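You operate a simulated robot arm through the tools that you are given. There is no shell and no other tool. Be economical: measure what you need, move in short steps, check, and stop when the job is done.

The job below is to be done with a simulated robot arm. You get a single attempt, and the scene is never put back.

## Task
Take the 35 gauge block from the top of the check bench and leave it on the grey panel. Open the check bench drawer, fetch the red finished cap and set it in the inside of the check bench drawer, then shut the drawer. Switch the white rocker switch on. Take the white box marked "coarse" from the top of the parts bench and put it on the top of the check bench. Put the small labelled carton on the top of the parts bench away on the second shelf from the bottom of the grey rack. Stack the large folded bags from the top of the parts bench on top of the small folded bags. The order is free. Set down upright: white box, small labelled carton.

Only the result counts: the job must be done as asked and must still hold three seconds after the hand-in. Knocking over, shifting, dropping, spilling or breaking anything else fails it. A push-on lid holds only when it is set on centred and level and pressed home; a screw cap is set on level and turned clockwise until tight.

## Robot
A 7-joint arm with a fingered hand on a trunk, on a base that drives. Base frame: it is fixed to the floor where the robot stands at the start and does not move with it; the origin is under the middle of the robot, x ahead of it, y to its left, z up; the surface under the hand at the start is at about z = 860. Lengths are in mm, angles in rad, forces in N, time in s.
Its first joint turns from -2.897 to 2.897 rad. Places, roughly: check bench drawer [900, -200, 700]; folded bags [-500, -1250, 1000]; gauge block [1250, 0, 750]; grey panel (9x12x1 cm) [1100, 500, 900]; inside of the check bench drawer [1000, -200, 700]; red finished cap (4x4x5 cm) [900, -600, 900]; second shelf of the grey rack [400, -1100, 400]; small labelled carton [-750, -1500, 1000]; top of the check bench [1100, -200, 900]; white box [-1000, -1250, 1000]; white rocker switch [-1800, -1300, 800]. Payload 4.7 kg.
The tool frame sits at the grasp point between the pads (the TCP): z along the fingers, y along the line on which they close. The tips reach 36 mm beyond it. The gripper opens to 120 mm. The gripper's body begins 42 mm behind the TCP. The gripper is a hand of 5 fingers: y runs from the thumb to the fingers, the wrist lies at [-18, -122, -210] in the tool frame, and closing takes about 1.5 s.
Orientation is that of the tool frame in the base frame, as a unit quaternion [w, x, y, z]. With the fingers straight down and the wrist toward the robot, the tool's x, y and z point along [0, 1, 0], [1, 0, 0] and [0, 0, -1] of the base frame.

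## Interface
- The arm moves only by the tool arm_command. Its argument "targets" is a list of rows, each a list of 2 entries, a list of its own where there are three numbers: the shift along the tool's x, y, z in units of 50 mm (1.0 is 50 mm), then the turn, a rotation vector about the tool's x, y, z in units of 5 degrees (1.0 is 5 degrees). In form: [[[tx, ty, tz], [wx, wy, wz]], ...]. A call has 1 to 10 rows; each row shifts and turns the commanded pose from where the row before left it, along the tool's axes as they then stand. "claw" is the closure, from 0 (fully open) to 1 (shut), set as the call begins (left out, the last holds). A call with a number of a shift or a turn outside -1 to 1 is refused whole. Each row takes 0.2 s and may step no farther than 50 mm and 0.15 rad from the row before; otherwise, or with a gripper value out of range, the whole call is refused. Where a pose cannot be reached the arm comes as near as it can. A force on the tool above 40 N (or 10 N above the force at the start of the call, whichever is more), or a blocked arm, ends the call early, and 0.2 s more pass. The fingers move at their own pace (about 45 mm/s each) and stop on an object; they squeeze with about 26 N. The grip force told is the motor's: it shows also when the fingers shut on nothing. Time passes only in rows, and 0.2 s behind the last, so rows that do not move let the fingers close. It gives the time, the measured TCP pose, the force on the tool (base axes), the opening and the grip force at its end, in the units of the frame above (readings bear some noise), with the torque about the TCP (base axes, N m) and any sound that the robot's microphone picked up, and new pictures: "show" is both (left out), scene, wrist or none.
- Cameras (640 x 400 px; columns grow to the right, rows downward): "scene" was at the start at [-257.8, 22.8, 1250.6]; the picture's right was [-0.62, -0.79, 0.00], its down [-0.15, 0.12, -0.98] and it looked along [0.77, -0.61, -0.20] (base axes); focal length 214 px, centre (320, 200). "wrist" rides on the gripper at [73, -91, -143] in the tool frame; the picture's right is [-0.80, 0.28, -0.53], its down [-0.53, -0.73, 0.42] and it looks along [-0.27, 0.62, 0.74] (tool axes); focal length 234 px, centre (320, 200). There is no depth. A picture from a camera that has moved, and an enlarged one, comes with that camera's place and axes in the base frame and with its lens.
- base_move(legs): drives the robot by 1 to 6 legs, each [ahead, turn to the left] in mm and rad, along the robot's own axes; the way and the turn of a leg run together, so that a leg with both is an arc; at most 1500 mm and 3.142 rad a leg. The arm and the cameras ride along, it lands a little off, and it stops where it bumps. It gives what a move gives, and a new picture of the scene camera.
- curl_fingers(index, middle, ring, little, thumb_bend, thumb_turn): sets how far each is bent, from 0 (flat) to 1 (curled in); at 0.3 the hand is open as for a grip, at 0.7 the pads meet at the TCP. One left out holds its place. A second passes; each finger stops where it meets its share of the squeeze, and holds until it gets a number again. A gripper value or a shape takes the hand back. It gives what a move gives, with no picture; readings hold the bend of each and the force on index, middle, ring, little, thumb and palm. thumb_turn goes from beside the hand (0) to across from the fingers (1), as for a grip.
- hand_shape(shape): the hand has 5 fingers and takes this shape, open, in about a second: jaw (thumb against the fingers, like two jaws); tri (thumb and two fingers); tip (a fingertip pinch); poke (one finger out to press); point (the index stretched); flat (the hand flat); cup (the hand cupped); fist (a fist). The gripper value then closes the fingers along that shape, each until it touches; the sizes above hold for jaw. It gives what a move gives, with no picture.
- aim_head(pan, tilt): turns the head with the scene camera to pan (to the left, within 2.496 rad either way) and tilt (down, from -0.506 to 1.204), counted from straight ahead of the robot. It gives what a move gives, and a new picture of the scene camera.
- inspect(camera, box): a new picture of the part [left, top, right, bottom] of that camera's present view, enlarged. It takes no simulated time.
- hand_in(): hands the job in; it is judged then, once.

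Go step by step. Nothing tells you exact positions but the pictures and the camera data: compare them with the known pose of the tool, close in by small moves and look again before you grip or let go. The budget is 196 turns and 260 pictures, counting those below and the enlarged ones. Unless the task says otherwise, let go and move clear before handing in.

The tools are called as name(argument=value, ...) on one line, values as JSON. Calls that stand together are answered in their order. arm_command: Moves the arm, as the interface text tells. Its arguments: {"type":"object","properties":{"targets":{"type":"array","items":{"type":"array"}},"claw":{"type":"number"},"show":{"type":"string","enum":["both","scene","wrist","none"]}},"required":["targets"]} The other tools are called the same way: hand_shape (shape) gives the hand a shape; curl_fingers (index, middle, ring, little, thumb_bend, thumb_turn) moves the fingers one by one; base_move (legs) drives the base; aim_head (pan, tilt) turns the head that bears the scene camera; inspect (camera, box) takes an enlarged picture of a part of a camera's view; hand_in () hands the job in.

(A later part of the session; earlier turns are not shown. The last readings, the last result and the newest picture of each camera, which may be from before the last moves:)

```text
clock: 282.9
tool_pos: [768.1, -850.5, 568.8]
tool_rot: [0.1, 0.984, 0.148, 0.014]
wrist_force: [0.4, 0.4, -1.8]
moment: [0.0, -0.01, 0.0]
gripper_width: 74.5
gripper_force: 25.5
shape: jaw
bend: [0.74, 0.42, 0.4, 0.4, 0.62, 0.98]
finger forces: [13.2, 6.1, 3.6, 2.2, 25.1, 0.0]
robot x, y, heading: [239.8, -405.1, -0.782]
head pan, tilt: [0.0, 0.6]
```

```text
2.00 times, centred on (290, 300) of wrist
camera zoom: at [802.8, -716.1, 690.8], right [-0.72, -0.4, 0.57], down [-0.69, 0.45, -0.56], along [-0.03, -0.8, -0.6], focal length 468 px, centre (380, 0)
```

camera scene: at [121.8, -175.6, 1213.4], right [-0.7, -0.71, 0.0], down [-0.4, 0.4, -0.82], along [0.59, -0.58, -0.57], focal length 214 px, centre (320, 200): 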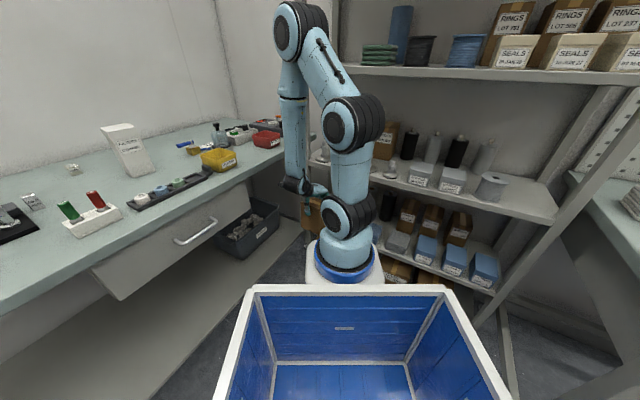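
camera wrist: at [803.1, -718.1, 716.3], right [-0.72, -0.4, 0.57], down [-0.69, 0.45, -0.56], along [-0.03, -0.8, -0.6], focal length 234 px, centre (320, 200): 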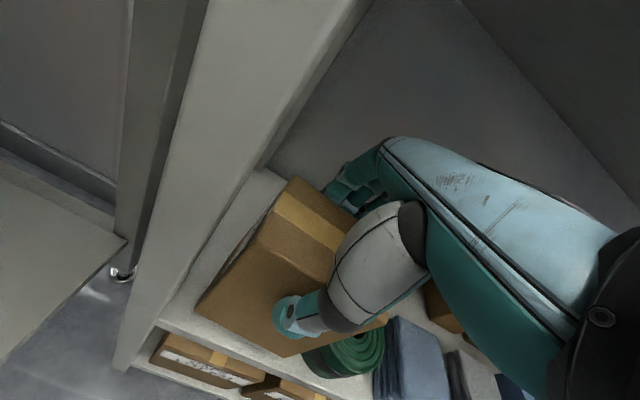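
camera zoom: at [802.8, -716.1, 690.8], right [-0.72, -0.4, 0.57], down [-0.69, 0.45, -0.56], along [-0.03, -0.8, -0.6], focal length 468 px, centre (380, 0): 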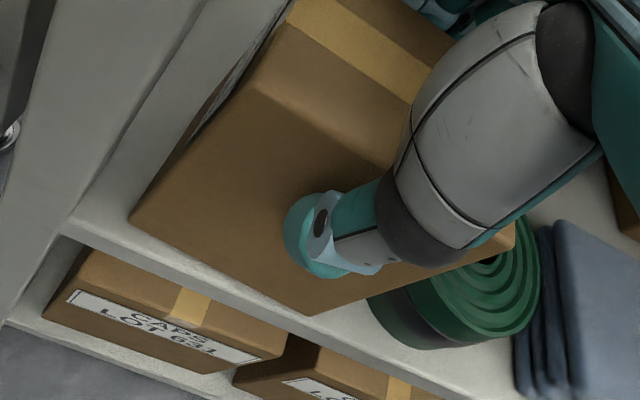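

arm_command(targets=[[[0, 0.14, 0.03], [0, 0, 0]], [[0, -0.014, 0.07], [0, 0, 0]]], show="none")

arm_command(targets=[[[0, -0.014, 0.07], [0, 0, 0]]], show="none")

arm_command(targets=[[[0, -0.014, 0.07], [0, 0, 0]]], show="none")

arm_command(targets=[[[0, -0.014, 0.07], [0, 0, 0]]], show="wrist")

```text
clock: 283.5
tool_pos: [770.6, -856.8, 566.2]
tool_rot: [0.1, 0.984, 0.147, 0.014]
wrist_force: [0.0, 1.3, 3.7]
moment: [-0.03, 0.07, -0.01]
gripper_width: 74.6
gripper_force: 25.8
shape: jaw
bend: [0.74, 0.42, 0.4, 0.4, 0.62, 0.98]
finger forces: [12.8, 6.2, 3.4, 2.1, 25.7, 0.0]
robot x, y, heading: [238.4, -401.8, -0.777]
head pan, tilt: [0.0, 0.6]
```

```text
clock: 283.9
tool_pos: [771.9, -857.6, 563.7]
tool_rot: [0.101, 0.984, 0.147, 0.016]
wrist_force: [-4.6, 7.9, 29.6]
moment: [0.55, 0.25, -0.03]
gripper_width: 74.4
gripper_force: 26.4
shape: jaw
bend: [0.74, 0.42, 0.4, 0.4, 0.62, 0.98]
finger forces: [11.9, 6.1, 3.3, 2.1, 31.8, 0.0]
robot x, y, heading: [242.3, -406.3, -0.775]
head pan, tilt: [0.0, 0.6]
```

```text
clock: 284.3
tool_pos: [770.0, -858.9, 559.4]
tool_rot: [0.102, 0.984, 0.147, 0.016]
wrist_force: [0.4, 2.7, 30.0]
moment: [0.53, 0.18, 0.07]
gripper_width: 72.0
gripper_force: 26.2
shape: jaw
bend: [0.74, 0.42, 0.4, 0.4, 0.65, 0.99]
finger forces: [13.0, 6.5, 3.6, 3.3, 28.2, 0.1]
robot x, y, heading: [240.3, -400.7, -0.776]
head pan, tilt: [0.0, 0.6]
```

```text
clock: 284.6
tool_pos: [771.9, -858.8, 561.0]
tool_rot: [0.102, 0.984, 0.146, 0.017]
wrist_force: [-5.6, 5.1, 24.4]
moment: [1.05, 0.38, 0.06]
gripper_width: 72.1
gripper_force: 25.9
shape: jaw
bend: [0.74, 0.42, 0.4, 0.4, 0.65, 0.99]
finger forces: [12.4, 6.2, 3.6, 3.1, 31.7, 0.0]
robot x, y, heading: [238.3, -403.8, -0.776]
head pan, tilt: [0.0, 0.6]
stopped in row 1: the force on the tool passed its limit at 43 N (the readings are from after the stop); the commanded pose is now the measured one
camera wrist: at [806.2, -724.0, 681.0], right [-0.72, -0.39, 0.57], down [-0.69, 0.45, -0.57], along [-0.03, -0.8, -0.59], focal length 234 px, centre (320, 200)
```

wrist: 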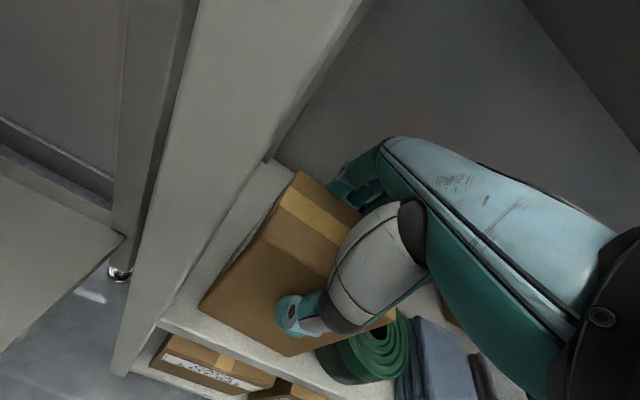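

arm_command(targets=[[[0, 0.01, -0.05], [0, 0, 0]]], show="none")

arm_command(targets=[[[0, 0, 0], [0, 0, 0]], [[0, 0, 0], [0, 0, 0]], [[0, 0, 0], [0, 0, 0]], [[0, 0, 0], [0, 0, 0]], [[0, 0, 0], [0, 0, 0]], [[0, 0, 0], [0, 0, 0]]], claw=0, show="wrist")

inspect(camera="wrist", box=[150, 150, 430, 390])

```text
clock: 285.0
tool_pos: [771.4, -858.5, 560.6]
tool_rot: [0.1, 0.984, 0.147, 0.015]
wrist_force: [0.7, 1.7, 6.0]
moment: [0.54, 0.11, 0.03]
gripper_width: 72.1
gripper_force: 26.1
shape: jaw
bend: [0.74, 0.42, 0.4, 0.4, 0.65, 0.99]
finger forces: [13.0, 6.0, 3.1, 2.5, 26.5, 0.1]
robot x, y, heading: [240.3, -401.0, -0.774]
head pan, tilt: [0.0, 0.6]
```

```text
clock: 286.4
tool_pos: [770.7, -858.8, 560.6]
tool_rot: [0.102, 0.984, 0.148, 0.016]
wrist_force: [-0.5, -0.5, 0.9]
moment: [-0.01, 0.0, -0.02]
gripper_width: 119.5
gripper_force: 0.1
shape: jaw
bend: [0.3, 0.3, 0.3, 0.3, 0.3, 0.98]
finger forces: [0.1, 0.0, 0.0, 0.0, 0.1, 0.0]
robot x, y, heading: [241.6, -401.2, -0.774]
head pan, tilt: [0.0, 0.6]
camera wrist: at [806.0, -724.1, 682.7], right [-0.72, -0.39, 0.57], down [-0.69, 0.45, -0.57], along [-0.03, -0.8, -0.6], focal length 234 px, centre (320, 200)
```

wrist: 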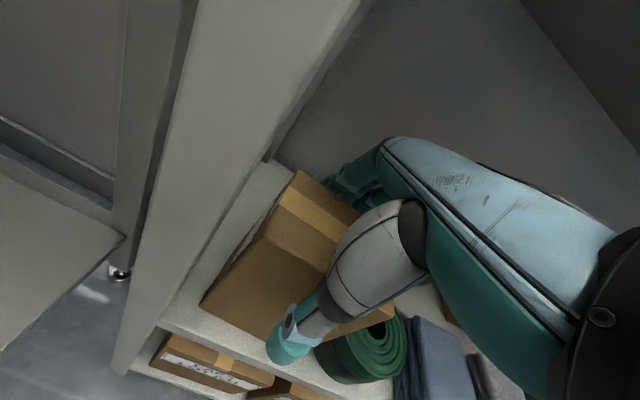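

```text
1.67 times, centred on (290, 270) of wrist
camera zoom: at [806.0, -724.1, 682.7], right [-0.72, -0.39, 0.57], down [-0.69, 0.45, -0.57], along [-0.03, -0.8, -0.6], focal length 390 px, centre (370, 83)
```

zoom: 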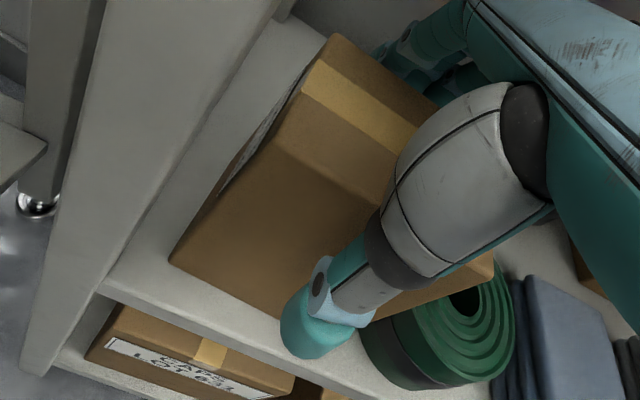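

Carton stands on the shelf. Lift clear, then back out.

arm_command(targets=[[[0, 0.08, -0.39], [0, 0, 0]], [[0, 0.12, -0.6], [0, 0, 0]], [[0, 0.12, -0.6], [0, 0, 0]]], show="wrist")

arm_command(targets=[[[0, -0.7, -0.15], [0, 0, 0]], [[0, -0.9, -0.2], [0, 0, 0]], [[0, -0.9, -0.2], [0, 0, 0]], [[0, -0.9, -0.2], [0, 0, 0]]], show="wrist")

```text
clock: 287.2
tool_pos: [769.4, -858.3, 641.0]
tool_rot: [0.1, 0.984, 0.147, 0.015]
wrist_force: [-0.6, 0.6, -0.2]
moment: [0.01, -0.02, -0.02]
gripper_width: 119.7
gripper_force: 0.1
shape: jaw
bend: [0.3, 0.3, 0.3, 0.3, 0.3, 0.98]
finger forces: [0.0, 0.1, 0.0, 0.0, 0.1, 0.0]
robot x, y, heading: [242.9, -401.2, -0.775]
head pan, tilt: [0.0, 0.6]
camera wrist: at [804.2, -722.7, 763.0], right [-0.72, -0.39, 0.57], down [-0.69, 0.45, -0.56], along [-0.03, -0.8, -0.6], focal length 234 px, centre (320, 200)
```

wrist: 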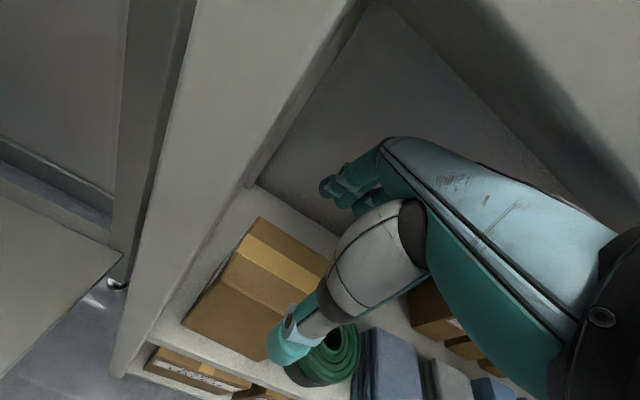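

```text
clock: 288.2
tool_pos: [718.2, -690.1, 644.7]
tool_rot: [0.102, 0.984, 0.146, 0.014]
wrist_force: [-0.2, 0.4, 0.1]
moment: [-0.01, -0.02, 0.0]
gripper_width: 119.8
gripper_force: 0.1
shape: jaw
bend: [0.3, 0.3, 0.3, 0.3, 0.3, 0.98]
finger forces: [0.0, 0.0, 0.1, 0.0, 0.1, 0.0]
robot x, y, heading: [240.1, -400.1, -0.776]
head pan, tilt: [0.0, 0.6]
camera wrist: at [753.8, -554.6, 766.1], right [-0.72, -0.39, 0.57], down [-0.69, 0.45, -0.57], along [-0.03, -0.8, -0.6], focal length 234 px, centre (320, 200)
```

wrist: 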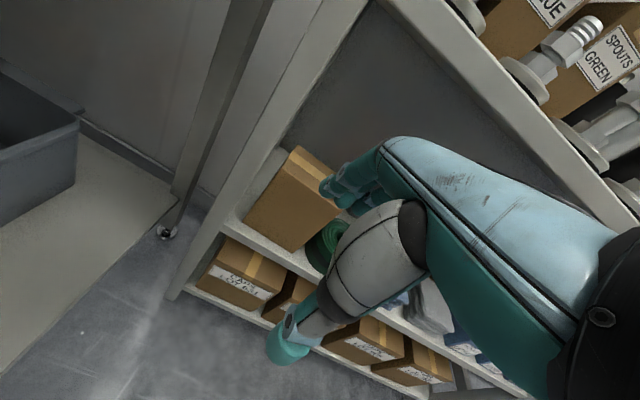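

The carton stands upright on the second shelf. Now to the switch: back off, raise the arm, and drive toward the far part of the parts-bench row.

base_move(legs=[[-250, 0]])

arm_command(targets=[[[0, 0.18, -0.9], [0, 0, 0]], [[0, 0.18, -0.9], [0, 0, 0]], [[0, 0.18, -0.9], [0, 0, 0]], [[0, 0.18, -0.9], [0, 0, 0]], [[0, 0.18, -0.9], [0, 0, 0]], [[0, 0.18, -0.9], [0, 0, 0]], [[0, 0.18, -0.9], [0, 0, 0]], [[0, 0.18, -0.9], [0, 0, 0]], [[0, 0.18, -0.9], [0, 0, 0]], [[0, 0.18, -0.9], [0, 0, 0]]], show="none")

base_move(legs=[[0, 0.8], [-1480, 0], [0, -1.37]])

aim_head(pan=-0.3, tilt=0.4)

```text
clock: 290.0
tool_pos: [544.9, -516.7, 644.9]
tool_rot: [0.102, 0.984, 0.148, 0.016]
wrist_force: [-0.3, 0.1, -0.1]
moment: [-0.03, 0.02, 0.0]
gripper_width: 120.0
gripper_force: 0.1
shape: jaw
bend: [0.3, 0.3, 0.3, 0.3, 0.3, 0.98]
finger forces: [0.0, 0.0, 0.1, 0.0, 0.0, 0.0]
robot x, y, heading: [67.6, -231.4, -0.775]
head pan, tilt: [0.0, 0.6]
camera scene: at [-54.1, -4.4, 1213.4], right [-0.7, -0.72, 0.0], down [-0.4, 0.39, -0.83], along [0.59, -0.58, -0.56], focal length 214 px, centre (320, 200)
```

scene: 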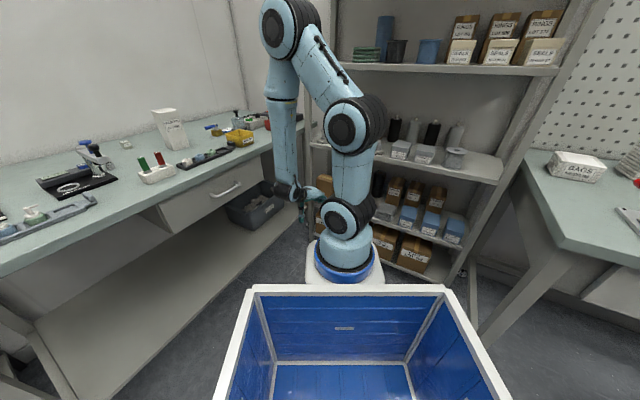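

```text
clock: 292.2
tool_pos: [542.8, -513.9, 1104.6]
tool_rot: [0.101, 0.984, 0.148, 0.015]
wrist_force: [-0.1, 0.8, 0.3]
moment: [0.0, -0.02, -0.02]
gripper_width: 120.0
gripper_force: 0.0
shape: jaw
bend: [0.3, 0.3, 0.3, 0.3, 0.3, 0.98]
finger forces: [0.0, 0.1, 0.0, 0.0, 0.0, 0.1]
robot x, y, heading: [62.5, -227.9, -0.772]
head pan, tilt: [0.0, 0.6]
```

```text
clock: 305.1
tool_pos: [-1195.3, -748.2, 1104.3]
tool_rot: [0.102, 0.984, -0.144, -0.014]
wrist_force: [-1.1, 0.1, -0.3]
moment: [0.04, -0.02, -0.01]
gripper_width: 120.0
gripper_force: 0.2
shape: jaw
bend: [0.3, 0.3, 0.3, 0.3, 0.3, 0.98]
finger forces: [0.0, 0.0, 0.0, 0.0, 0.1, 0.0]
robot x, y, heading: [-1438.0, -245.4, -1.358]
head pan, tilt: [0.0, 0.6]
camera scene: at [-1409.5, 6.4, 1213.4], right [-0.98, -0.21, 0.0], down [-0.12, 0.55, -0.83], along [0.17, -0.81, -0.56], focal length 214 px, centre (320, 200)
```

scene: 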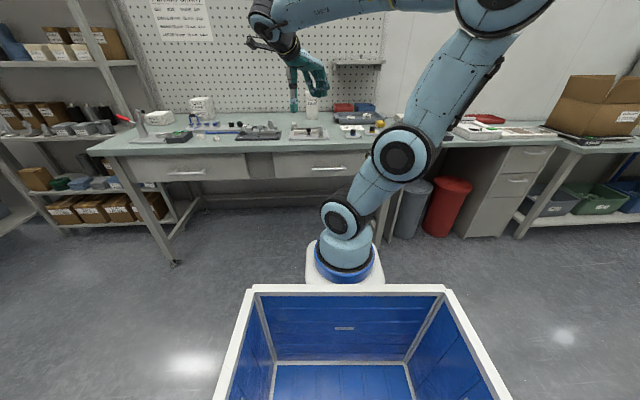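

```text
clock: 305.9
tool_pos: [-1194.7, -748.4, 1103.3]
tool_rot: [0.102, 0.984, -0.144, -0.015]
wrist_force: [1.0, -1.1, 0.2]
moment: [-0.01, -0.01, -0.02]
gripper_width: 120.1
gripper_force: 0.1
shape: jaw
bend: [0.3, 0.3, 0.3, 0.3, 0.3, 0.98]
finger forces: [0.0, 0.1, 0.0, 0.1, 0.0, 0.0]
robot x, y, heading: [-1435.4, -250.1, -1.36]
head pan, tilt: [-0.3, 0.4]
camera scene: at [-1436.2, 0.6, 1231.6], right [-1.0, 0.09, 0.0], down [0.03, 0.39, -0.92], along [-0.08, -0.92, -0.39], focal length 214 px, centre (320, 200)
```

scene: 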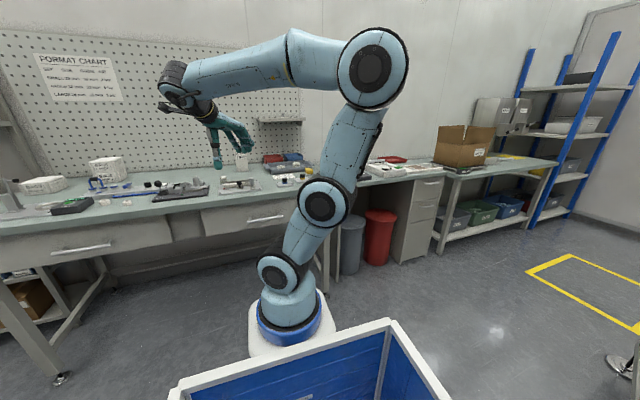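

inspect(camera="scene", box=[350, 110, 558, 240])

inspect(camera="scene", box=[220, 110, 380, 210])

```text
3.08 times, centred on (454, 175) of scene
camera zoom: at [-1436.2, 0.6, 1231.6], right [-1.0, 0.09, 0.0], down [0.03, 0.39, -0.92], along [-0.08, -0.92, -0.39], focal length 660 px, centre (-92, 277)
```

zoom: 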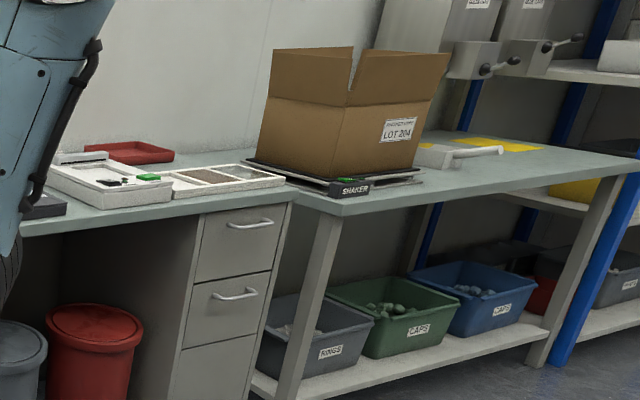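

```text
4.00 times, centred on (300, 160) of scene
camera zoom: at [-1436.2, 0.6, 1231.6], right [-1.0, 0.09, 0.0], down [0.03, 0.39, -0.92], along [-0.08, -0.92, -0.39], focal length 858 px, centre (400, 360)
```

zoom: 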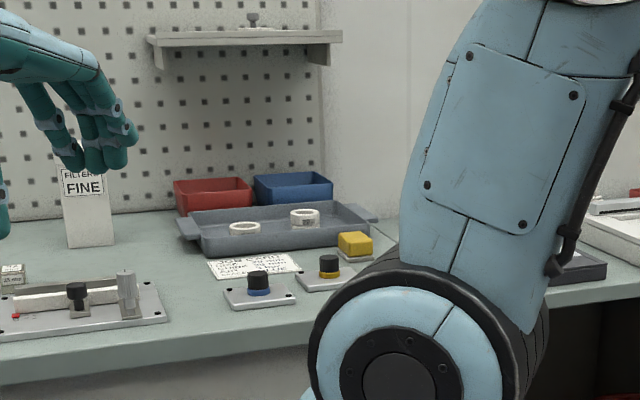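

base_move(legs=[[0, 1.36], [-330, 0], [0, -1.36]])

arm_command(targets=[[[0, 0, 0], [0, 0, 0]]], show="wrist")

inspect(camera="scene", box=[160, 100, 480, 260])

```text
clock: 314.8
tool_pos: [-1533.9, -749.7, 1103.1]
tool_rot: [0.102, 0.983, -0.151, -0.014]
wrist_force: [-0.3, -0.4, -0.4]
moment: [0.01, 0.0, -0.02]
gripper_width: 119.7
gripper_force: 0.0
shape: jaw
bend: [0.3, 0.3, 0.3, 0.3, 0.3, 0.98]
finger forces: [0.1, 0.1, 0.1, 0.0, 0.0, 0.1]
robot x, y, heading: [-1767.3, -245.6, -1.38]
head pan, tilt: [-0.3, 0.4]
camera scene: at [-1764.2, 3.4, 1231.7], right [-0.99, 0.11, 0.0], down [0.04, 0.39, -0.92], along [-0.1, -0.92, -0.39], focal length 214 px, centre (320, 200)
```

scene: 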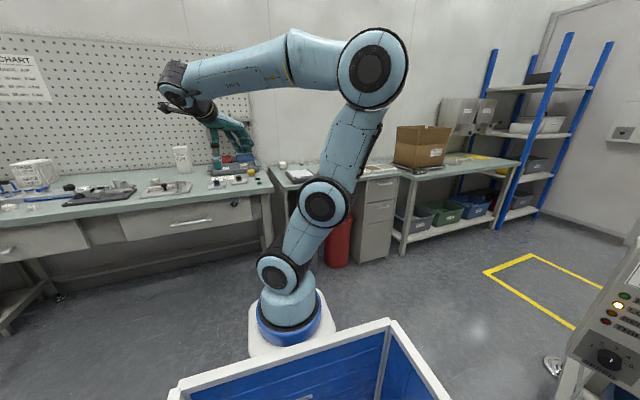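

```text
clock: 315.2
tool_pos: [-1534.3, -749.5, 1103.0]
tool_rot: [0.102, 0.983, -0.151, -0.015]
wrist_force: [0.2, -0.2, -0.6]
moment: [0.02, 0.03, -0.02]
gripper_width: 120.0
gripper_force: 0.0
shape: jaw
bend: [0.3, 0.3, 0.3, 0.3, 0.3, 0.98]
finger forces: [0.1, 0.1, 0.0, 0.0, 0.0, 0.1]
robot x, y, heading: [-1770.3, -244.1, -1.375]
head pan, tilt: [-0.3, 0.4]
camera wrist: at [-1429.7, -657.6, 1225.6], right [-0.82, 0.08, 0.57], down [-0.32, 0.76, -0.57], along [-0.48, -0.64, -0.6], focal length 234 px, centre (320, 200)
```

wrist: 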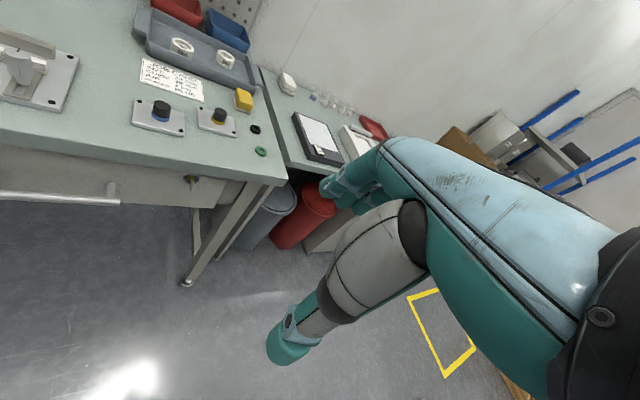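

```text
2.00 times, centred on (320, 180) of scene
camera zoom: at [-1764.2, 3.4, 1231.7], right [-0.99, 0.11, 0.0], down [0.04, 0.39, -0.92], along [-0.1, -0.92, -0.39], focal length 429 px, centre (320, 240)
```

zoom: 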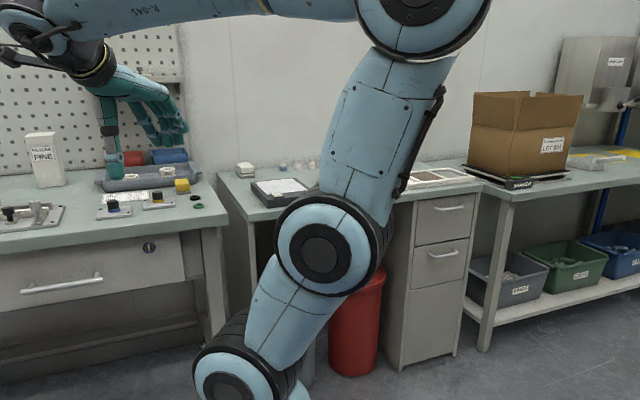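

inspect(camera="wrist", box=[260, 60, 400, 170])

inspect(camera="scene", box=[265, 150, 395, 240])

```text
3.64 times, centred on (330, 115) of wrist
camera zoom: at [-1429.7, -657.6, 1225.6], right [-0.82, 0.08, 0.57], down [-0.32, 0.76, -0.57], along [-0.48, -0.64, -0.6], focal length 852 px, centre (284, 509)
```

zoom: 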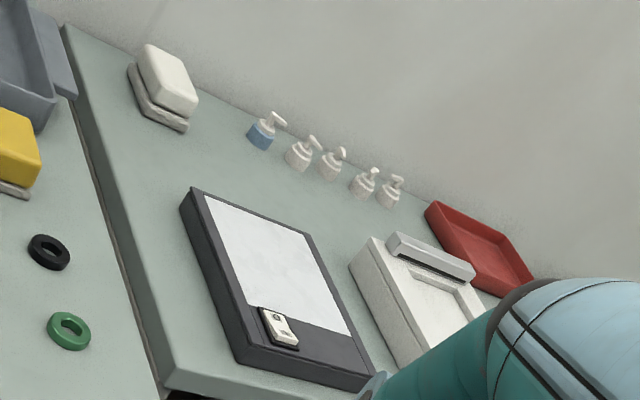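

```text
4.44 times, centred on (330, 195) of scene
camera zoom: at [-1764.2, 3.4, 1231.7], right [-0.99, 0.11, 0.0], down [0.04, 0.39, -0.92], along [-0.1, -0.92, -0.39], focal length 953 px, centre (276, 222)
```

zoom: 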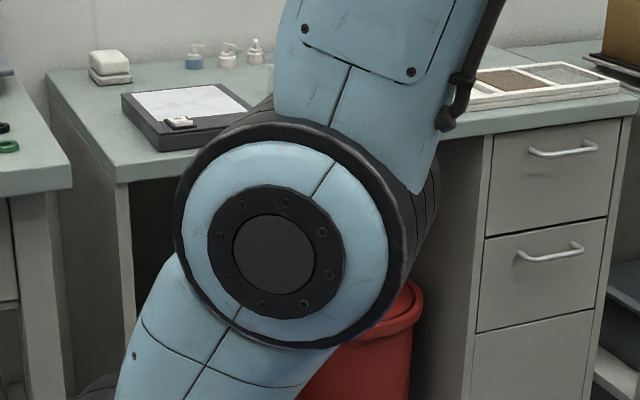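

The device is a light pad with a white rocker switch at about [-1770, -1331, 824] on the lower second bench. I'll move closer and level the hand.

base_move(legs=[[270, 0]])

arm_command(targets=[[[0, 0, 0], [0.8, 0, 0]], [[-0.8, 0.5, 0], [0.8, 0, 0]], [[-0.8, 0.5, 0], [0.8, 0, 0]], [[-0.8, 0.5, 0], [0, 0, 0]], [[-0.8, 0.5, 0], [0, 0, 0]], [[-0.8, 0.5, 0], [0, 0, 0]], [[-0.8, 0.5, 0], [0, 0, 0]]], show="wrist")

```text
clock: 317.1
tool_pos: [-1480.4, -1012.4, 1103.3]
tool_rot: [0.102, 0.983, -0.15, -0.015]
wrist_force: [0.3, -0.2, -0.3]
moment: [0.03, 0.0, -0.02]
gripper_width: 119.9
gripper_force: 0.1
shape: jaw
bend: [0.3, 0.3, 0.3, 0.3, 0.3, 0.98]
finger forces: [0.0, 0.0, 0.1, 0.0, 0.0, 0.0]
robot x, y, heading: [-1717.8, -508.5, -1.375]
head pan, tilt: [-0.3, 0.4]
camera scene: at [-1712.4, -261.3, 1231.7], right [-0.99, 0.1, 0.0], down [0.04, 0.39, -0.92], along [-0.09, -0.92, -0.39], focal length 214 px, centre (320, 200)
```

scene: 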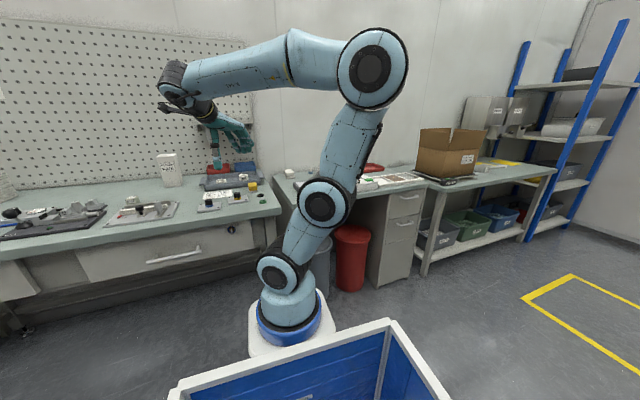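

```text
clock: 318.7
tool_pos: [-1671.3, -1062.3, 1104.8]
tool_rot: [0.0, 0.988, -0.153, -0.002]
wrist_force: [0.7, 0.3, -0.5]
moment: [0.0, 0.01, 0.01]
gripper_width: 119.7
gripper_force: 0.1
shape: jaw
bend: [0.3, 0.3, 0.3, 0.3, 0.3, 0.98]
finger forces: [0.0, 0.0, 0.0, 0.0, 0.0, 0.0]
out of reach, approached as far as the arm can: row 6, 7
robot x, y, heading: [-1717.5, -509.0, -1.372]
head pan, tilt: [-0.3, 0.4]
camera wrist: at [-1573.6, -996.7, 1248.3], right [-0.85, -0.02, 0.53], down [-0.29, 0.86, -0.42], along [-0.45, -0.51, -0.74], focal length 234 px, centre (320, 200)
```

wrist: 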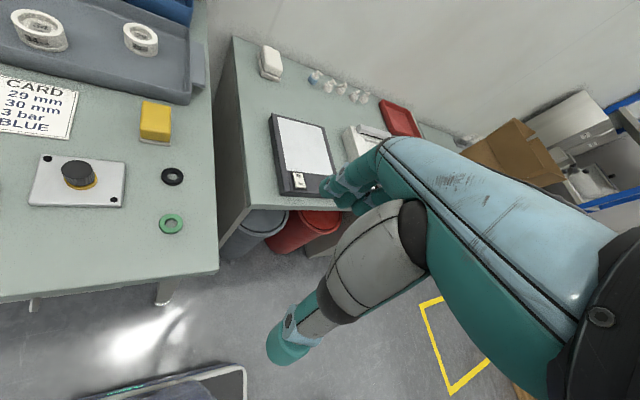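

inspect(camera="wrist", box=[260, 100, 360, 210])

arm_command(targets=[[[0, 0, 0], [0, 0, -1]], [[0, 0, 0], [0, 0, -1]], [[0, 0, 0], [0, 0, -1]], [[0, 0, 0], [0, 0, -1]], [[0, 0, 0], [0, 0, -1]], [[0, 0, 0], [0, 0, -0.6]]], show="none")

hand_shape(shape="poke")

arm_command(targets=[[[-0.6, 0.7, 0], [0, 0, 0]], [[-0.6, 0.7, 0], [0, 0, 0]], [[-0.6, 0.7, 0], [0, 0, 0]], [[-0.6, 0.7, 0.2], [0, 0, 0]]], show="wrist")

```text
3.64 times, centred on (310, 155) of wrist
camera zoom: at [-1573.6, -996.7, 1248.3], right [-0.85, -0.02, 0.53], down [-0.29, 0.86, -0.42], along [-0.45, -0.51, -0.74], focal length 852 px, centre (356, 364)
```

zoom: 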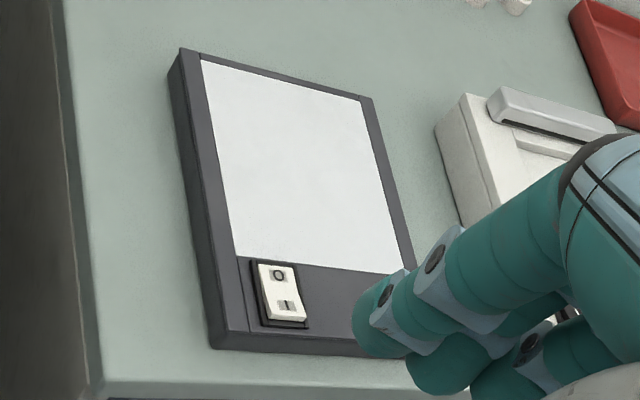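

```text
clock: 320.1
tool_pos: [-1647.4, -1076.7, 1073.7]
tool_rot: [0.003, 0.996, -0.091, -0.014]
wrist_force: [-0.4, -0.6, 0.4]
moment: [0.03, -0.01, 0.01]
gripper_width: 119.7
gripper_force: 0.0
shape: jaw
bend: [0.3, 0.3, 0.3, 0.3, 0.3, 0.98]
finger forces: [0.0, 0.1, 0.0, 0.0, 0.1, 0.0]
out of reach, approached as far as the arm can: row 1, 2, 3, 4, 5, 6
robot x, y, heading: [-1710.9, -511.2, -1.372]
head pan, tilt: [-0.3, 0.4]
```

```text
clock: 321.0
tool_pos: [-1647.1, -1077.3, 1073.7]
tool_rot: [0.003, 0.996, -0.092, -0.015]
wrist_force: [-0.1, -0.1, 0.2]
moment: [0.03, 0.02, 0.01]
gripper_width: 0.0
gripper_force: 0.1
shape: poke
bend: [0.7, 0.7, 0.99, 0.99, 1.0, 1.0]
finger forces: [0.0, 0.0, 0.0, 0.0, 0.0, 0.1]
robot x, y, heading: [-1716.8, -509.9, -1.371]
head pan, tilt: [-0.3, 0.4]
```

```text
clock: 322.0
tool_pos: [-1648.3, -1078.9, 1073.6]
tool_rot: [0.003, 0.996, -0.091, -0.015]
wrist_force: [-1.0, -0.8, 0.1]
moment: [0.02, -0.01, 0.02]
gripper_width: 0.0
gripper_force: 0.2
shape: poke
bend: [0.7, 0.7, 0.99, 0.99, 1.0, 1.0]
finger forces: [0.0, 0.0, 0.0, 0.1, 0.0, 0.0]
out of reach, approached as far as the arm can: row 1, 2, 3, 4
robot x, y, heading: [-1714.9, -509.6, -1.376]
head pan, tilt: [-0.3, 0.4]
camera wrist: at [-1555.4, -1000.0, 1213.8], right [-0.83, -0.13, 0.55], down [-0.4, 0.82, -0.42], along [-0.4, -0.56, -0.72], focal length 234 px, centre (320, 200)
```

wrist: 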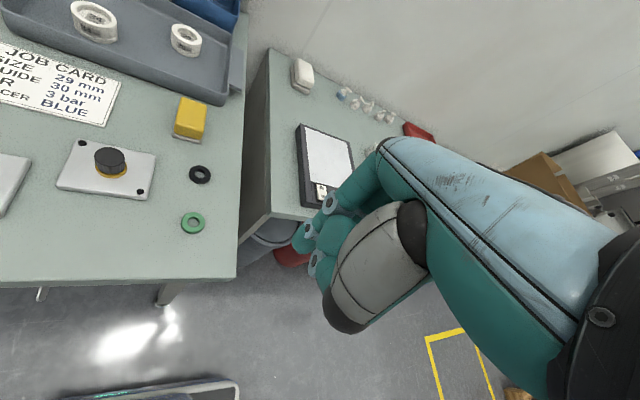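

The switch reads "O" at the back and "I" at the front, so the front half must be pressed. The arm sits near a joint limit; I'll try freeing it by raising and drawing back.

arm_command(targets=[[[0, -0.5, -0.8], [0, 0, 0]], [[0, -0.5, -0.8], [0, 0, 0]], [[0, 0, -0.8], [0, 0, 0]]], show="scene")

arm_command(targets=[[[-0.8, 0, 0], [0, 0, 0]], [[-0.8, 0, 0], [0, 0, 0]], [[-0.8, 0, 0], [0, 0, 0]]], show="none")

arm_command(targets=[[[0, 0, 0], [0, 0, -1]], [[0, 0, 0], [0, 0, -1]], [[0, 0, 0], [0, 0, -1]]], show="none")

```text
clock: 322.8
tool_pos: [-1636.0, -1026.5, 1192.4]
tool_rot: [0.001, 0.996, -0.089, -0.011]
wrist_force: [0.5, 0.3, 0.5]
moment: [0.02, -0.01, -0.01]
gripper_width: 0.1
gripper_force: 0.1
shape: poke
bend: [0.7, 0.7, 0.99, 0.99, 1.0, 1.0]
finger forces: [0.0, 0.0, 0.0, 0.0, 0.1, 0.0]
robot x, y, heading: [-1717.3, -507.9, -1.376]
head pan, tilt: [-0.3, 0.4]
camera scene: at [-1712.4, -261.4, 1231.7], right [-0.99, 0.1, 0.0], down [0.04, 0.39, -0.92], along [-0.09, -0.92, -0.39], focal length 214 px, centre (320, 200)
```

scene: 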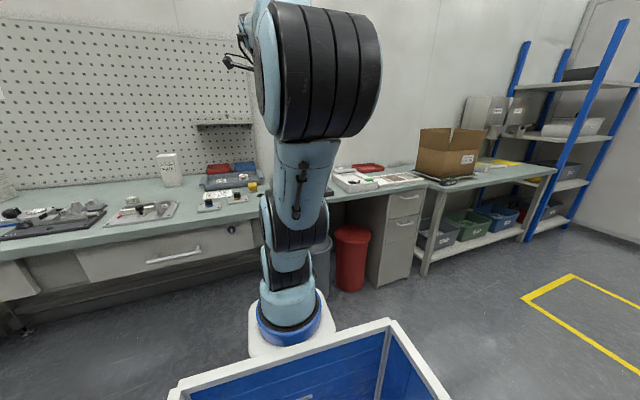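

```text
clock: 323.6
tool_pos: [-1649.0, -1009.0, 1190.2]
tool_rot: [0.004, 0.996, -0.091, -0.016]
wrist_force: [0.6, -0.4, 0.1]
moment: [0.03, 0.01, 0.01]
gripper_width: 0.0
gripper_force: 0.0
shape: poke
bend: [0.7, 0.7, 0.99, 0.99, 1.0, 1.0]
finger forces: [0.1, 0.0, 0.1, 0.0, 0.1, 0.0]
out of reach, approached as far as the arm can: row 1, 2, 3
robot x, y, heading: [-1717.7, -506.7, -1.376]
head pan, tilt: [-0.3, 0.4]
```

```text
clock: 324.4
tool_pos: [-1591.8, -994.3, 1185.5]
tool_rot: [0.002, 1.0, 0.018, -0.014]
wrist_force: [0.3, 0.3, -0.2]
moment: [0.01, 0.0, -0.01]
gripper_width: 0.1
gripper_force: 0.1
shape: poke
bend: [0.7, 0.7, 0.99, 0.99, 1.0, 1.0]
finger forces: [0.0, 0.0, 0.0, 0.0, 0.0, 0.0]
out of reach, approached as far as the arm can: row 1, 2, 3
robot x, y, heading: [-1715.1, -507.4, -1.371]
head pan, tilt: [-0.3, 0.4]
```

arm_command(targets=[[[0, 0, 0], [0, 0, 1]], [[0, 0, 0], [0, 0, 1]], [[0, 0, 0], [0, 0, 1]], [[0, 0, 0], [0, 0, 0.5]]], show="none")

base_move(legs=[[0, -0.44]])

arm_command(targets=[[[0, 0.9, 0.3], [0, 0, 0]], [[0, 0.9, 0.3], [0, 0, 0]], [[0, 0.9, 0.3], [0, 0, 0]]], show="wrist")

```text
clock: 325.4
tool_pos: [-1591.7, -994.6, 1184.7]
tool_rot: [0.002, 0.994, -0.111, -0.01]
wrist_force: [-0.8, -0.8, 0.2]
moment: [0.02, -0.02, -0.01]
gripper_width: 0.0
gripper_force: 0.0
shape: poke
bend: [0.7, 0.7, 0.99, 0.99, 1.0, 1.0]
finger forces: [0.0, 0.0, 0.0, 0.0, 0.1, 0.1]
robot x, y, heading: [-1714.1, -509.2, -1.371]
head pan, tilt: [-0.3, 0.4]
```

```text
clock: 327.1
tool_pos: [-1813.7, -1000.4, 1185.4]
tool_rot: [0.0, 0.944, -0.328, -0.011]
wrist_force: [0.7, 0.4, 0.1]
moment: [0.03, -0.03, 0.01]
gripper_width: 0.0
gripper_force: 0.1
shape: poke
bend: [0.7, 0.7, 0.99, 0.99, 1.0, 1.0]
finger forces: [0.0, 0.0, 0.0, 0.0, 0.1, 0.1]
robot x, y, heading: [-1717.2, -510.8, -1.821]
head pan, tilt: [-0.3, 0.4]
camera scene: at [-1605.6, -287.5, 1231.7], right [-0.85, 0.52, 0.0], down [0.2, 0.33, -0.92], along [-0.48, -0.79, -0.39], focal length 214 px, centre (320, 200)
```

scene: 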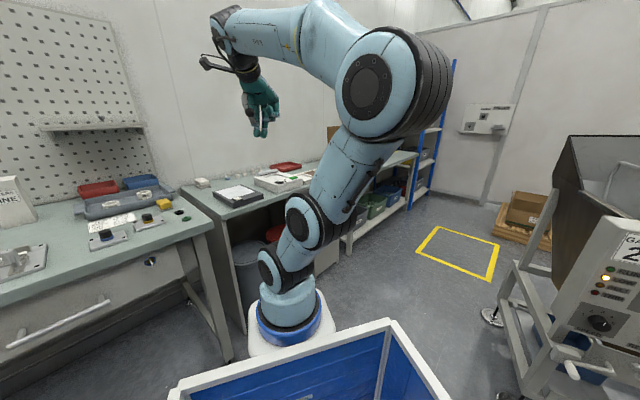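

```text
clock: 327.9
tool_pos: [-1898.8, -1103.7, 1142.6]
tool_rot: [0.002, 0.945, -0.328, -0.011]
wrist_force: [0.0, 0.2, 0.9]
moment: [-0.06, 0.02, 0.02]
gripper_width: 0.0
gripper_force: 0.1
shape: poke
bend: [0.7, 0.7, 0.99, 0.99, 1.0, 1.0]
finger forces: [0.0, 0.0, 0.1, 0.1, 0.1, 0.1]
robot x, y, heading: [-1719.0, -511.8, -1.824]
head pan, tilt: [-0.3, 0.4]
camera wrist: at [-1781.5, -1077.5, 1283.8], right [-0.79, 0.28, 0.54], down [0.03, 0.91, -0.42], along [-0.61, -0.32, -0.73], focal length 234 px, centre (320, 200)
```

wrist: 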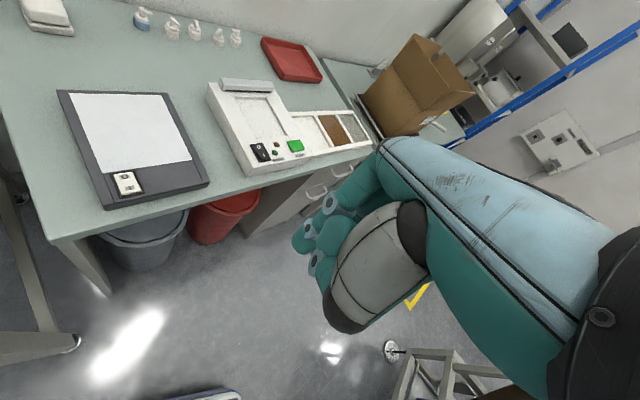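

inspect(camera="wrist", box=[270, 170, 430, 340])

hand_shape(shape="point")

arm_command(targets=[[[0.6, 0.3, 0], [0, 0, 0]], [[0.6, 0.3, 0], [0, 0, 0]], [[0.6, 0.3, 0], [0, 0, 0]]], show="wrist")

```text
2.35 times, centred on (350, 255) of wrist
camera zoom: at [-1781.5, -1077.5, 1283.8], right [-0.79, 0.28, 0.54], down [0.03, 0.91, -0.42], along [-0.61, -0.32, -0.73], focal length 551 px, centre (249, 71)
```

zoom: 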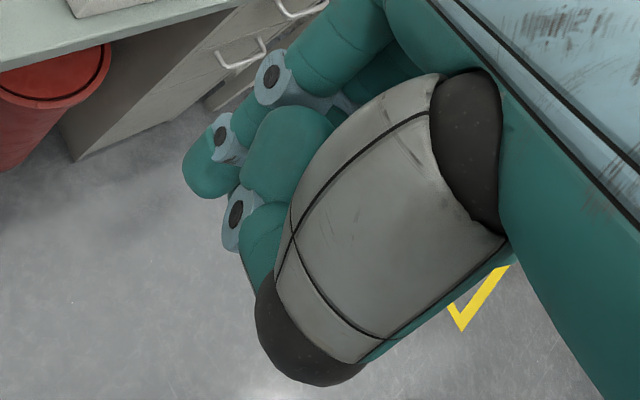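

```text
clock: 328.8
tool_pos: [-1899.5, -1102.8, 1142.2]
tool_rot: [0.0, 0.944, -0.329, -0.011]
wrist_force: [0.4, 0.1, 0.1]
moment: [0.02, 0.0, -0.02]
gripper_width: 0.1
gripper_force: 0.2
shape: point
bend: [0.19, 1.0, 1.0, 1.0, 0.98, 0.88]
finger forces: [0.1, 0.1, 0.1, 0.0, 0.1, 0.0]
robot x, y, heading: [-1713.7, -511.2, -1.82]
head pan, tilt: [-0.3, 0.4]
```

```text
clock: 329.6
tool_pos: [-1857.2, -1194.1, 1139.6]
tool_rot: [-0.001, 0.945, -0.328, -0.011]
wrist_force: [0.5, 1.0, 1.6]
moment: [-0.1, -0.02, 0.02]
gripper_width: 0.0
gripper_force: 0.0
shape: point
bend: [0.19, 1.0, 1.0, 1.0, 0.98, 0.88]
finger forces: [0.0, 0.0, 0.1, 0.1, 0.1, 0.1]
robot x, y, heading: [-1716.9, -506.2, -1.819]
head pan, tilt: [-0.3, 0.4]
camera wrist: at [-1739.9, -1168.3, 1279.9], right [-0.79, 0.28, 0.54], down [0.03, 0.91, -0.42], along [-0.61, -0.32, -0.73], focal length 234 px, centre (320, 200)
```

wrist: 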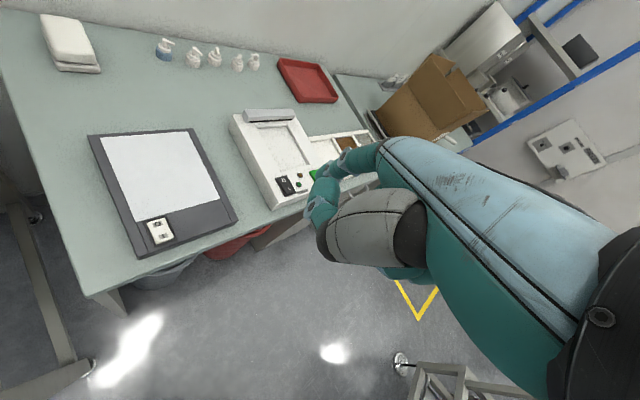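

curl_fingers(index=0.7, middle=1, ring=1, little=1, thumb_bend=1, thumb_turn=0.5)

arm_command(targets=[[[0.7, 0.2, 0.5], [0, 0, 0]], [[0.7, 0.2, 0.5], [0, 0, 0]], [[0.7, 0.2, 0.5], [0, 0, 0]], [[0.6, 0.2, 0.5], [0, 0, 0]]], show="wrist")

inspect(camera="wrist", box=[220, 150, 420, 310])

```text
clock: 330.6
tool_pos: [-1856.2, -1195.1, 1137.5]
tool_rot: [0.0, 0.945, -0.328, -0.011]
wrist_force: [-0.3, 0.1, 0.1]
moment: [-0.01, -0.05, 0.02]
gripper_width: 52.6
gripper_force: 0.1
shape: fingers
bend: [0.7, 1.0, 1.0, 1.0, 1.0, 0.51]
finger forces: [0.0, 0.0, 0.0, 0.0, 0.0, 0.1]
robot x, y, heading: [-1716.9, -507.9, -1.823]
head pan, tilt: [-0.3, 0.4]
```

```text
clock: 331.6
tool_pos: [-1777.2, -1308.9, 1035.7]
tool_rot: [0.0, 0.945, -0.328, -0.011]
wrist_force: [-0.2, 0.1, 0.9]
moment: [-0.01, -0.01, 0.01]
gripper_width: 52.7
gripper_force: 0.1
shape: fingers
bend: [0.7, 1.0, 1.0, 1.0, 1.0, 0.51]
finger forces: [0.1, 0.0, 0.0, 0.1, 0.1, 0.0]
robot x, y, heading: [-1714.4, -510.1, -1.821]
head pan, tilt: [-0.3, 0.4]
camera wrist: at [-1659.9, -1283.5, 1177.7], right [-0.79, 0.28, 0.54], down [0.03, 0.91, -0.42], along [-0.61, -0.32, -0.73], focal length 234 px, centre (320, 200)
```

wrist: 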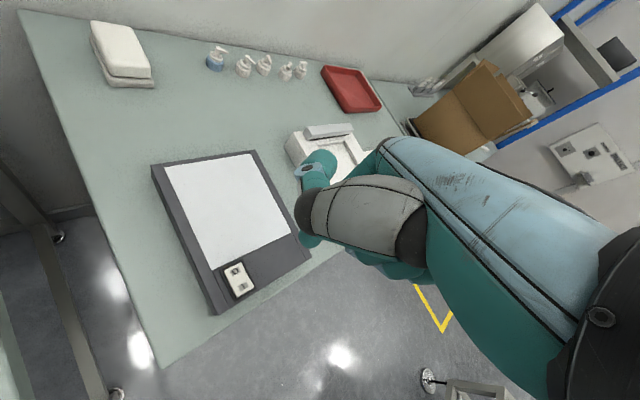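

```text
2.50 times, centred on (320, 230) of wrist
camera zoom: at [-1659.9, -1283.5, 1177.7], right [-0.79, 0.28, 0.54], down [0.03, 0.91, -0.42], along [-0.61, -0.32, -0.73], focal length 585 px, centre (320, 125)
```

zoom: 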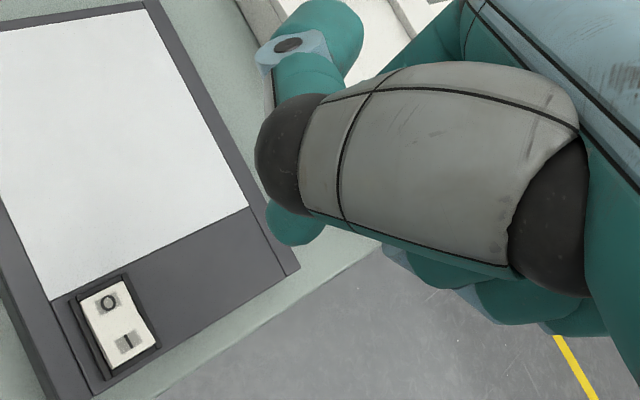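

curl_fingers(thumb_turn=1, thumb_bend=1)

inspect(camera="wrist", box=[220, 150, 420, 310])

```text
clock: 332.6
tool_pos: [-1776.1, -1309.1, 1036.2]
tool_rot: [0.0, 0.945, -0.328, -0.012]
wrist_force: [-0.3, 0.1, 0.8]
moment: [0.04, 0.01, 0.0]
gripper_width: 42.0
gripper_force: 0.0
shape: fingers
bend: [0.69, 1.0, 1.0, 1.0, 0.99, 0.94]
finger forces: [0.1, 0.1, 0.0, 0.0, 0.0, 0.0]
robot x, y, heading: [-1710.5, -507.3, -1.816]
head pan, tilt: [-0.3, 0.4]
```

```text
2.50 times, centred on (320, 230) of wrist
camera zoom: at [-1660.0, -1283.8, 1177.0], right [-0.79, 0.27, 0.54], down [0.03, 0.91, -0.42], along [-0.61, -0.32, -0.73], focal length 585 px, centre (320, 125)
```

zoom: 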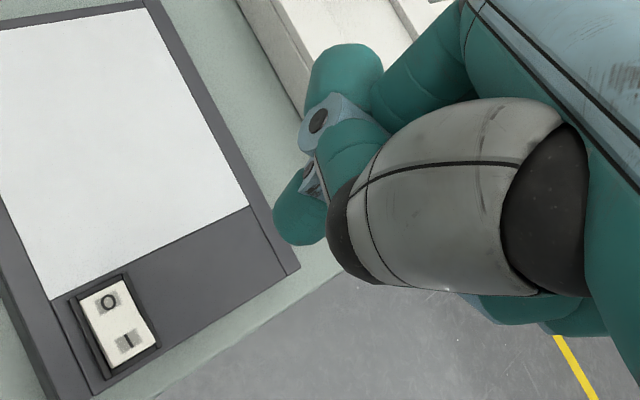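

The index fingertip hangs just about over the switch. I'll lower in stages and compare.

arm_command(targets=[[[0.02, -0.1, 0.9], [0, 0, 0]], [[0.02, -0.1, 0.9], [0, 0, 0]], [[0, 0, 0.8], [0, 0, 0]]], show="wrist")

inspect(camera="wrist", box=[220, 170, 420, 330])

```text
clock: 333.4
tool_pos: [-1772.8, -1302.0, 905.3]
tool_rot: [-0.001, 0.945, -0.328, -0.011]
wrist_force: [0.1, 0.1, 0.5]
moment: [0.02, 0.0, -0.01]
gripper_width: 41.9
gripper_force: 0.0
shape: fingers
bend: [0.69, 1.0, 1.0, 1.0, 0.99, 0.94]
finger forces: [0.1, 0.1, 0.0, 0.1, 0.0, 0.0]
robot x, y, heading: [-1716.5, -508.0, -1.824]
head pan, tilt: [-0.3, 0.4]
camera wrist: at [-1655.8, -1275.6, 1046.5], right [-0.79, 0.28, 0.54], down [0.03, 0.91, -0.42], along [-0.61, -0.32, -0.73], focal length 234 px, centre (320, 200)
```

wrist: 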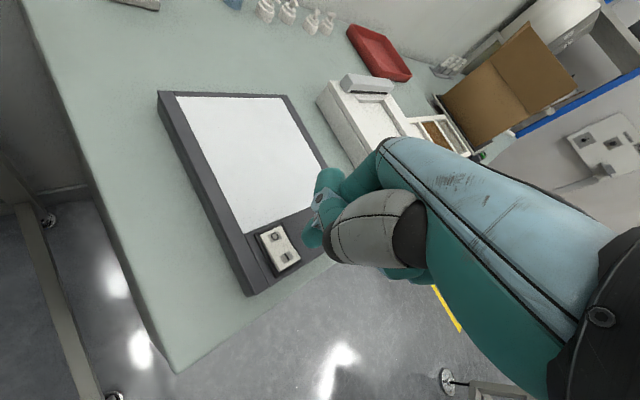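

```text
2.50 times, centred on (320, 250) of wrist
camera zoom: at [-1655.8, -1275.6, 1046.5], right [-0.79, 0.28, 0.54], down [0.03, 0.91, -0.42], along [-0.61, -0.32, -0.73], focal length 585 px, centre (320, 75)
```

zoom: 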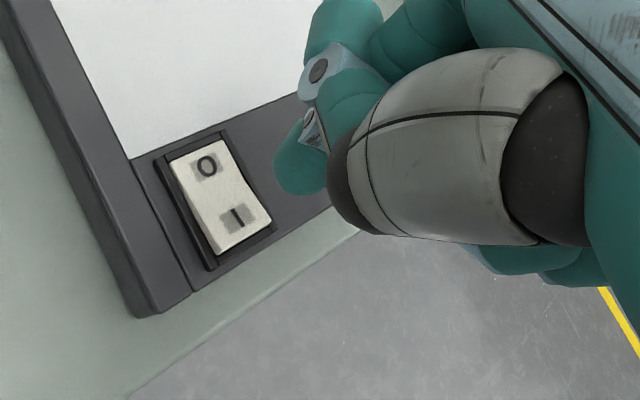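

arm_command(targets=[[[0.1, -0.23, 0.4], [0, 0, 0]]], show="none")

inspect(camera="wrist", box=[240, 190, 400, 310])

```text
clock: 333.8
tool_pos: [-1760.4, -1296.5, 885.3]
tool_rot: [0.0, 0.944, -0.328, -0.011]
wrist_force: [-0.5, -0.3, -0.4]
moment: [0.01, 0.0, -0.01]
gripper_width: 42.5
gripper_force: 0.1
shape: fingers
bend: [0.69, 1.0, 1.0, 1.0, 0.99, 0.94]
finger forces: [0.0, 0.0, 0.0, 0.0, 0.0, 0.0]
robot x, y, heading: [-1710.3, -507.4, -1.819]
head pan, tilt: [-0.3, 0.4]
```

```text
3.33 times, centred on (320, 250) of wrist
camera zoom: at [-1644.2, -1271.2, 1026.7], right [-0.79, 0.28, 0.54], down [0.03, 0.91, -0.42], along [-0.61, -0.32, -0.73], focal length 781 px, centre (320, 33)
```

zoom: 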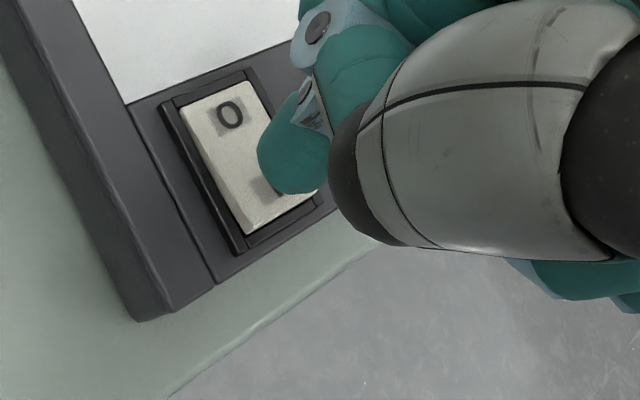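

arm_command(targets=[[[0, 0, 0.12], [0, 0, 0]]], show="none")

arm_command(targets=[[[0, 0, 0.08], [0, 0, 0]]], show="none")

inspect(camera="wrist", box=[240, 190, 400, 310])

```text
clock: 334.2
tool_pos: [-1760.0, -1297.5, 880.0]
tool_rot: [0.001, 0.944, -0.328, -0.011]
wrist_force: [0.0, 0.5, -0.1]
moment: [0.01, 0.0, 0.01]
gripper_width: 42.2
gripper_force: 0.1
shape: fingers
bend: [0.69, 1.0, 1.0, 1.0, 0.99, 0.94]
finger forces: [0.0, 0.0, 0.0, 0.0, 0.1, 0.1]
robot x, y, heading: [-1714.2, -505.5, -1.82]
head pan, tilt: [-0.3, 0.4]
```

```text
clock: 334.6
tool_pos: [-1760.5, -1297.1, 875.5]
tool_rot: [-0.001, 0.945, -0.328, -0.01]
wrist_force: [-0.4, -0.5, 0.3]
moment: [0.0, -0.02, 0.0]
gripper_width: 42.1
gripper_force: 0.1
shape: fingers
bend: [0.69, 1.0, 1.0, 1.0, 0.99, 0.94]
finger forces: [0.0, 0.0, 0.0, 0.1, 0.0, 0.0]
robot x, y, heading: [-1711.3, -512.2, -1.82]
head pan, tilt: [-0.3, 0.4]
```

```text
3.33 times, centred on (320, 250) of wrist
camera zoom: at [-1644.1, -1270.9, 1017.5], right [-0.79, 0.27, 0.54], down [0.03, 0.91, -0.42], along [-0.61, -0.32, -0.73], focal length 781 px, centre (320, 33)
```

zoom: 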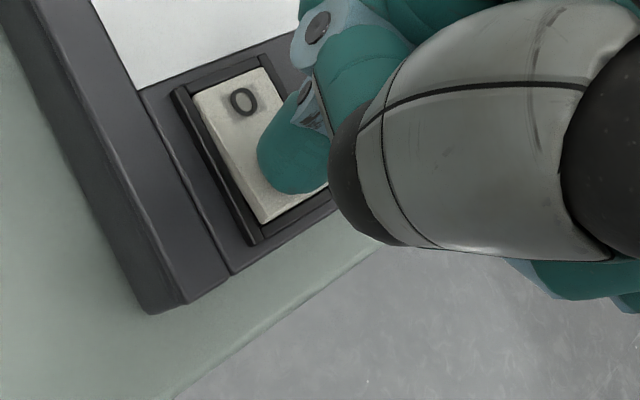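

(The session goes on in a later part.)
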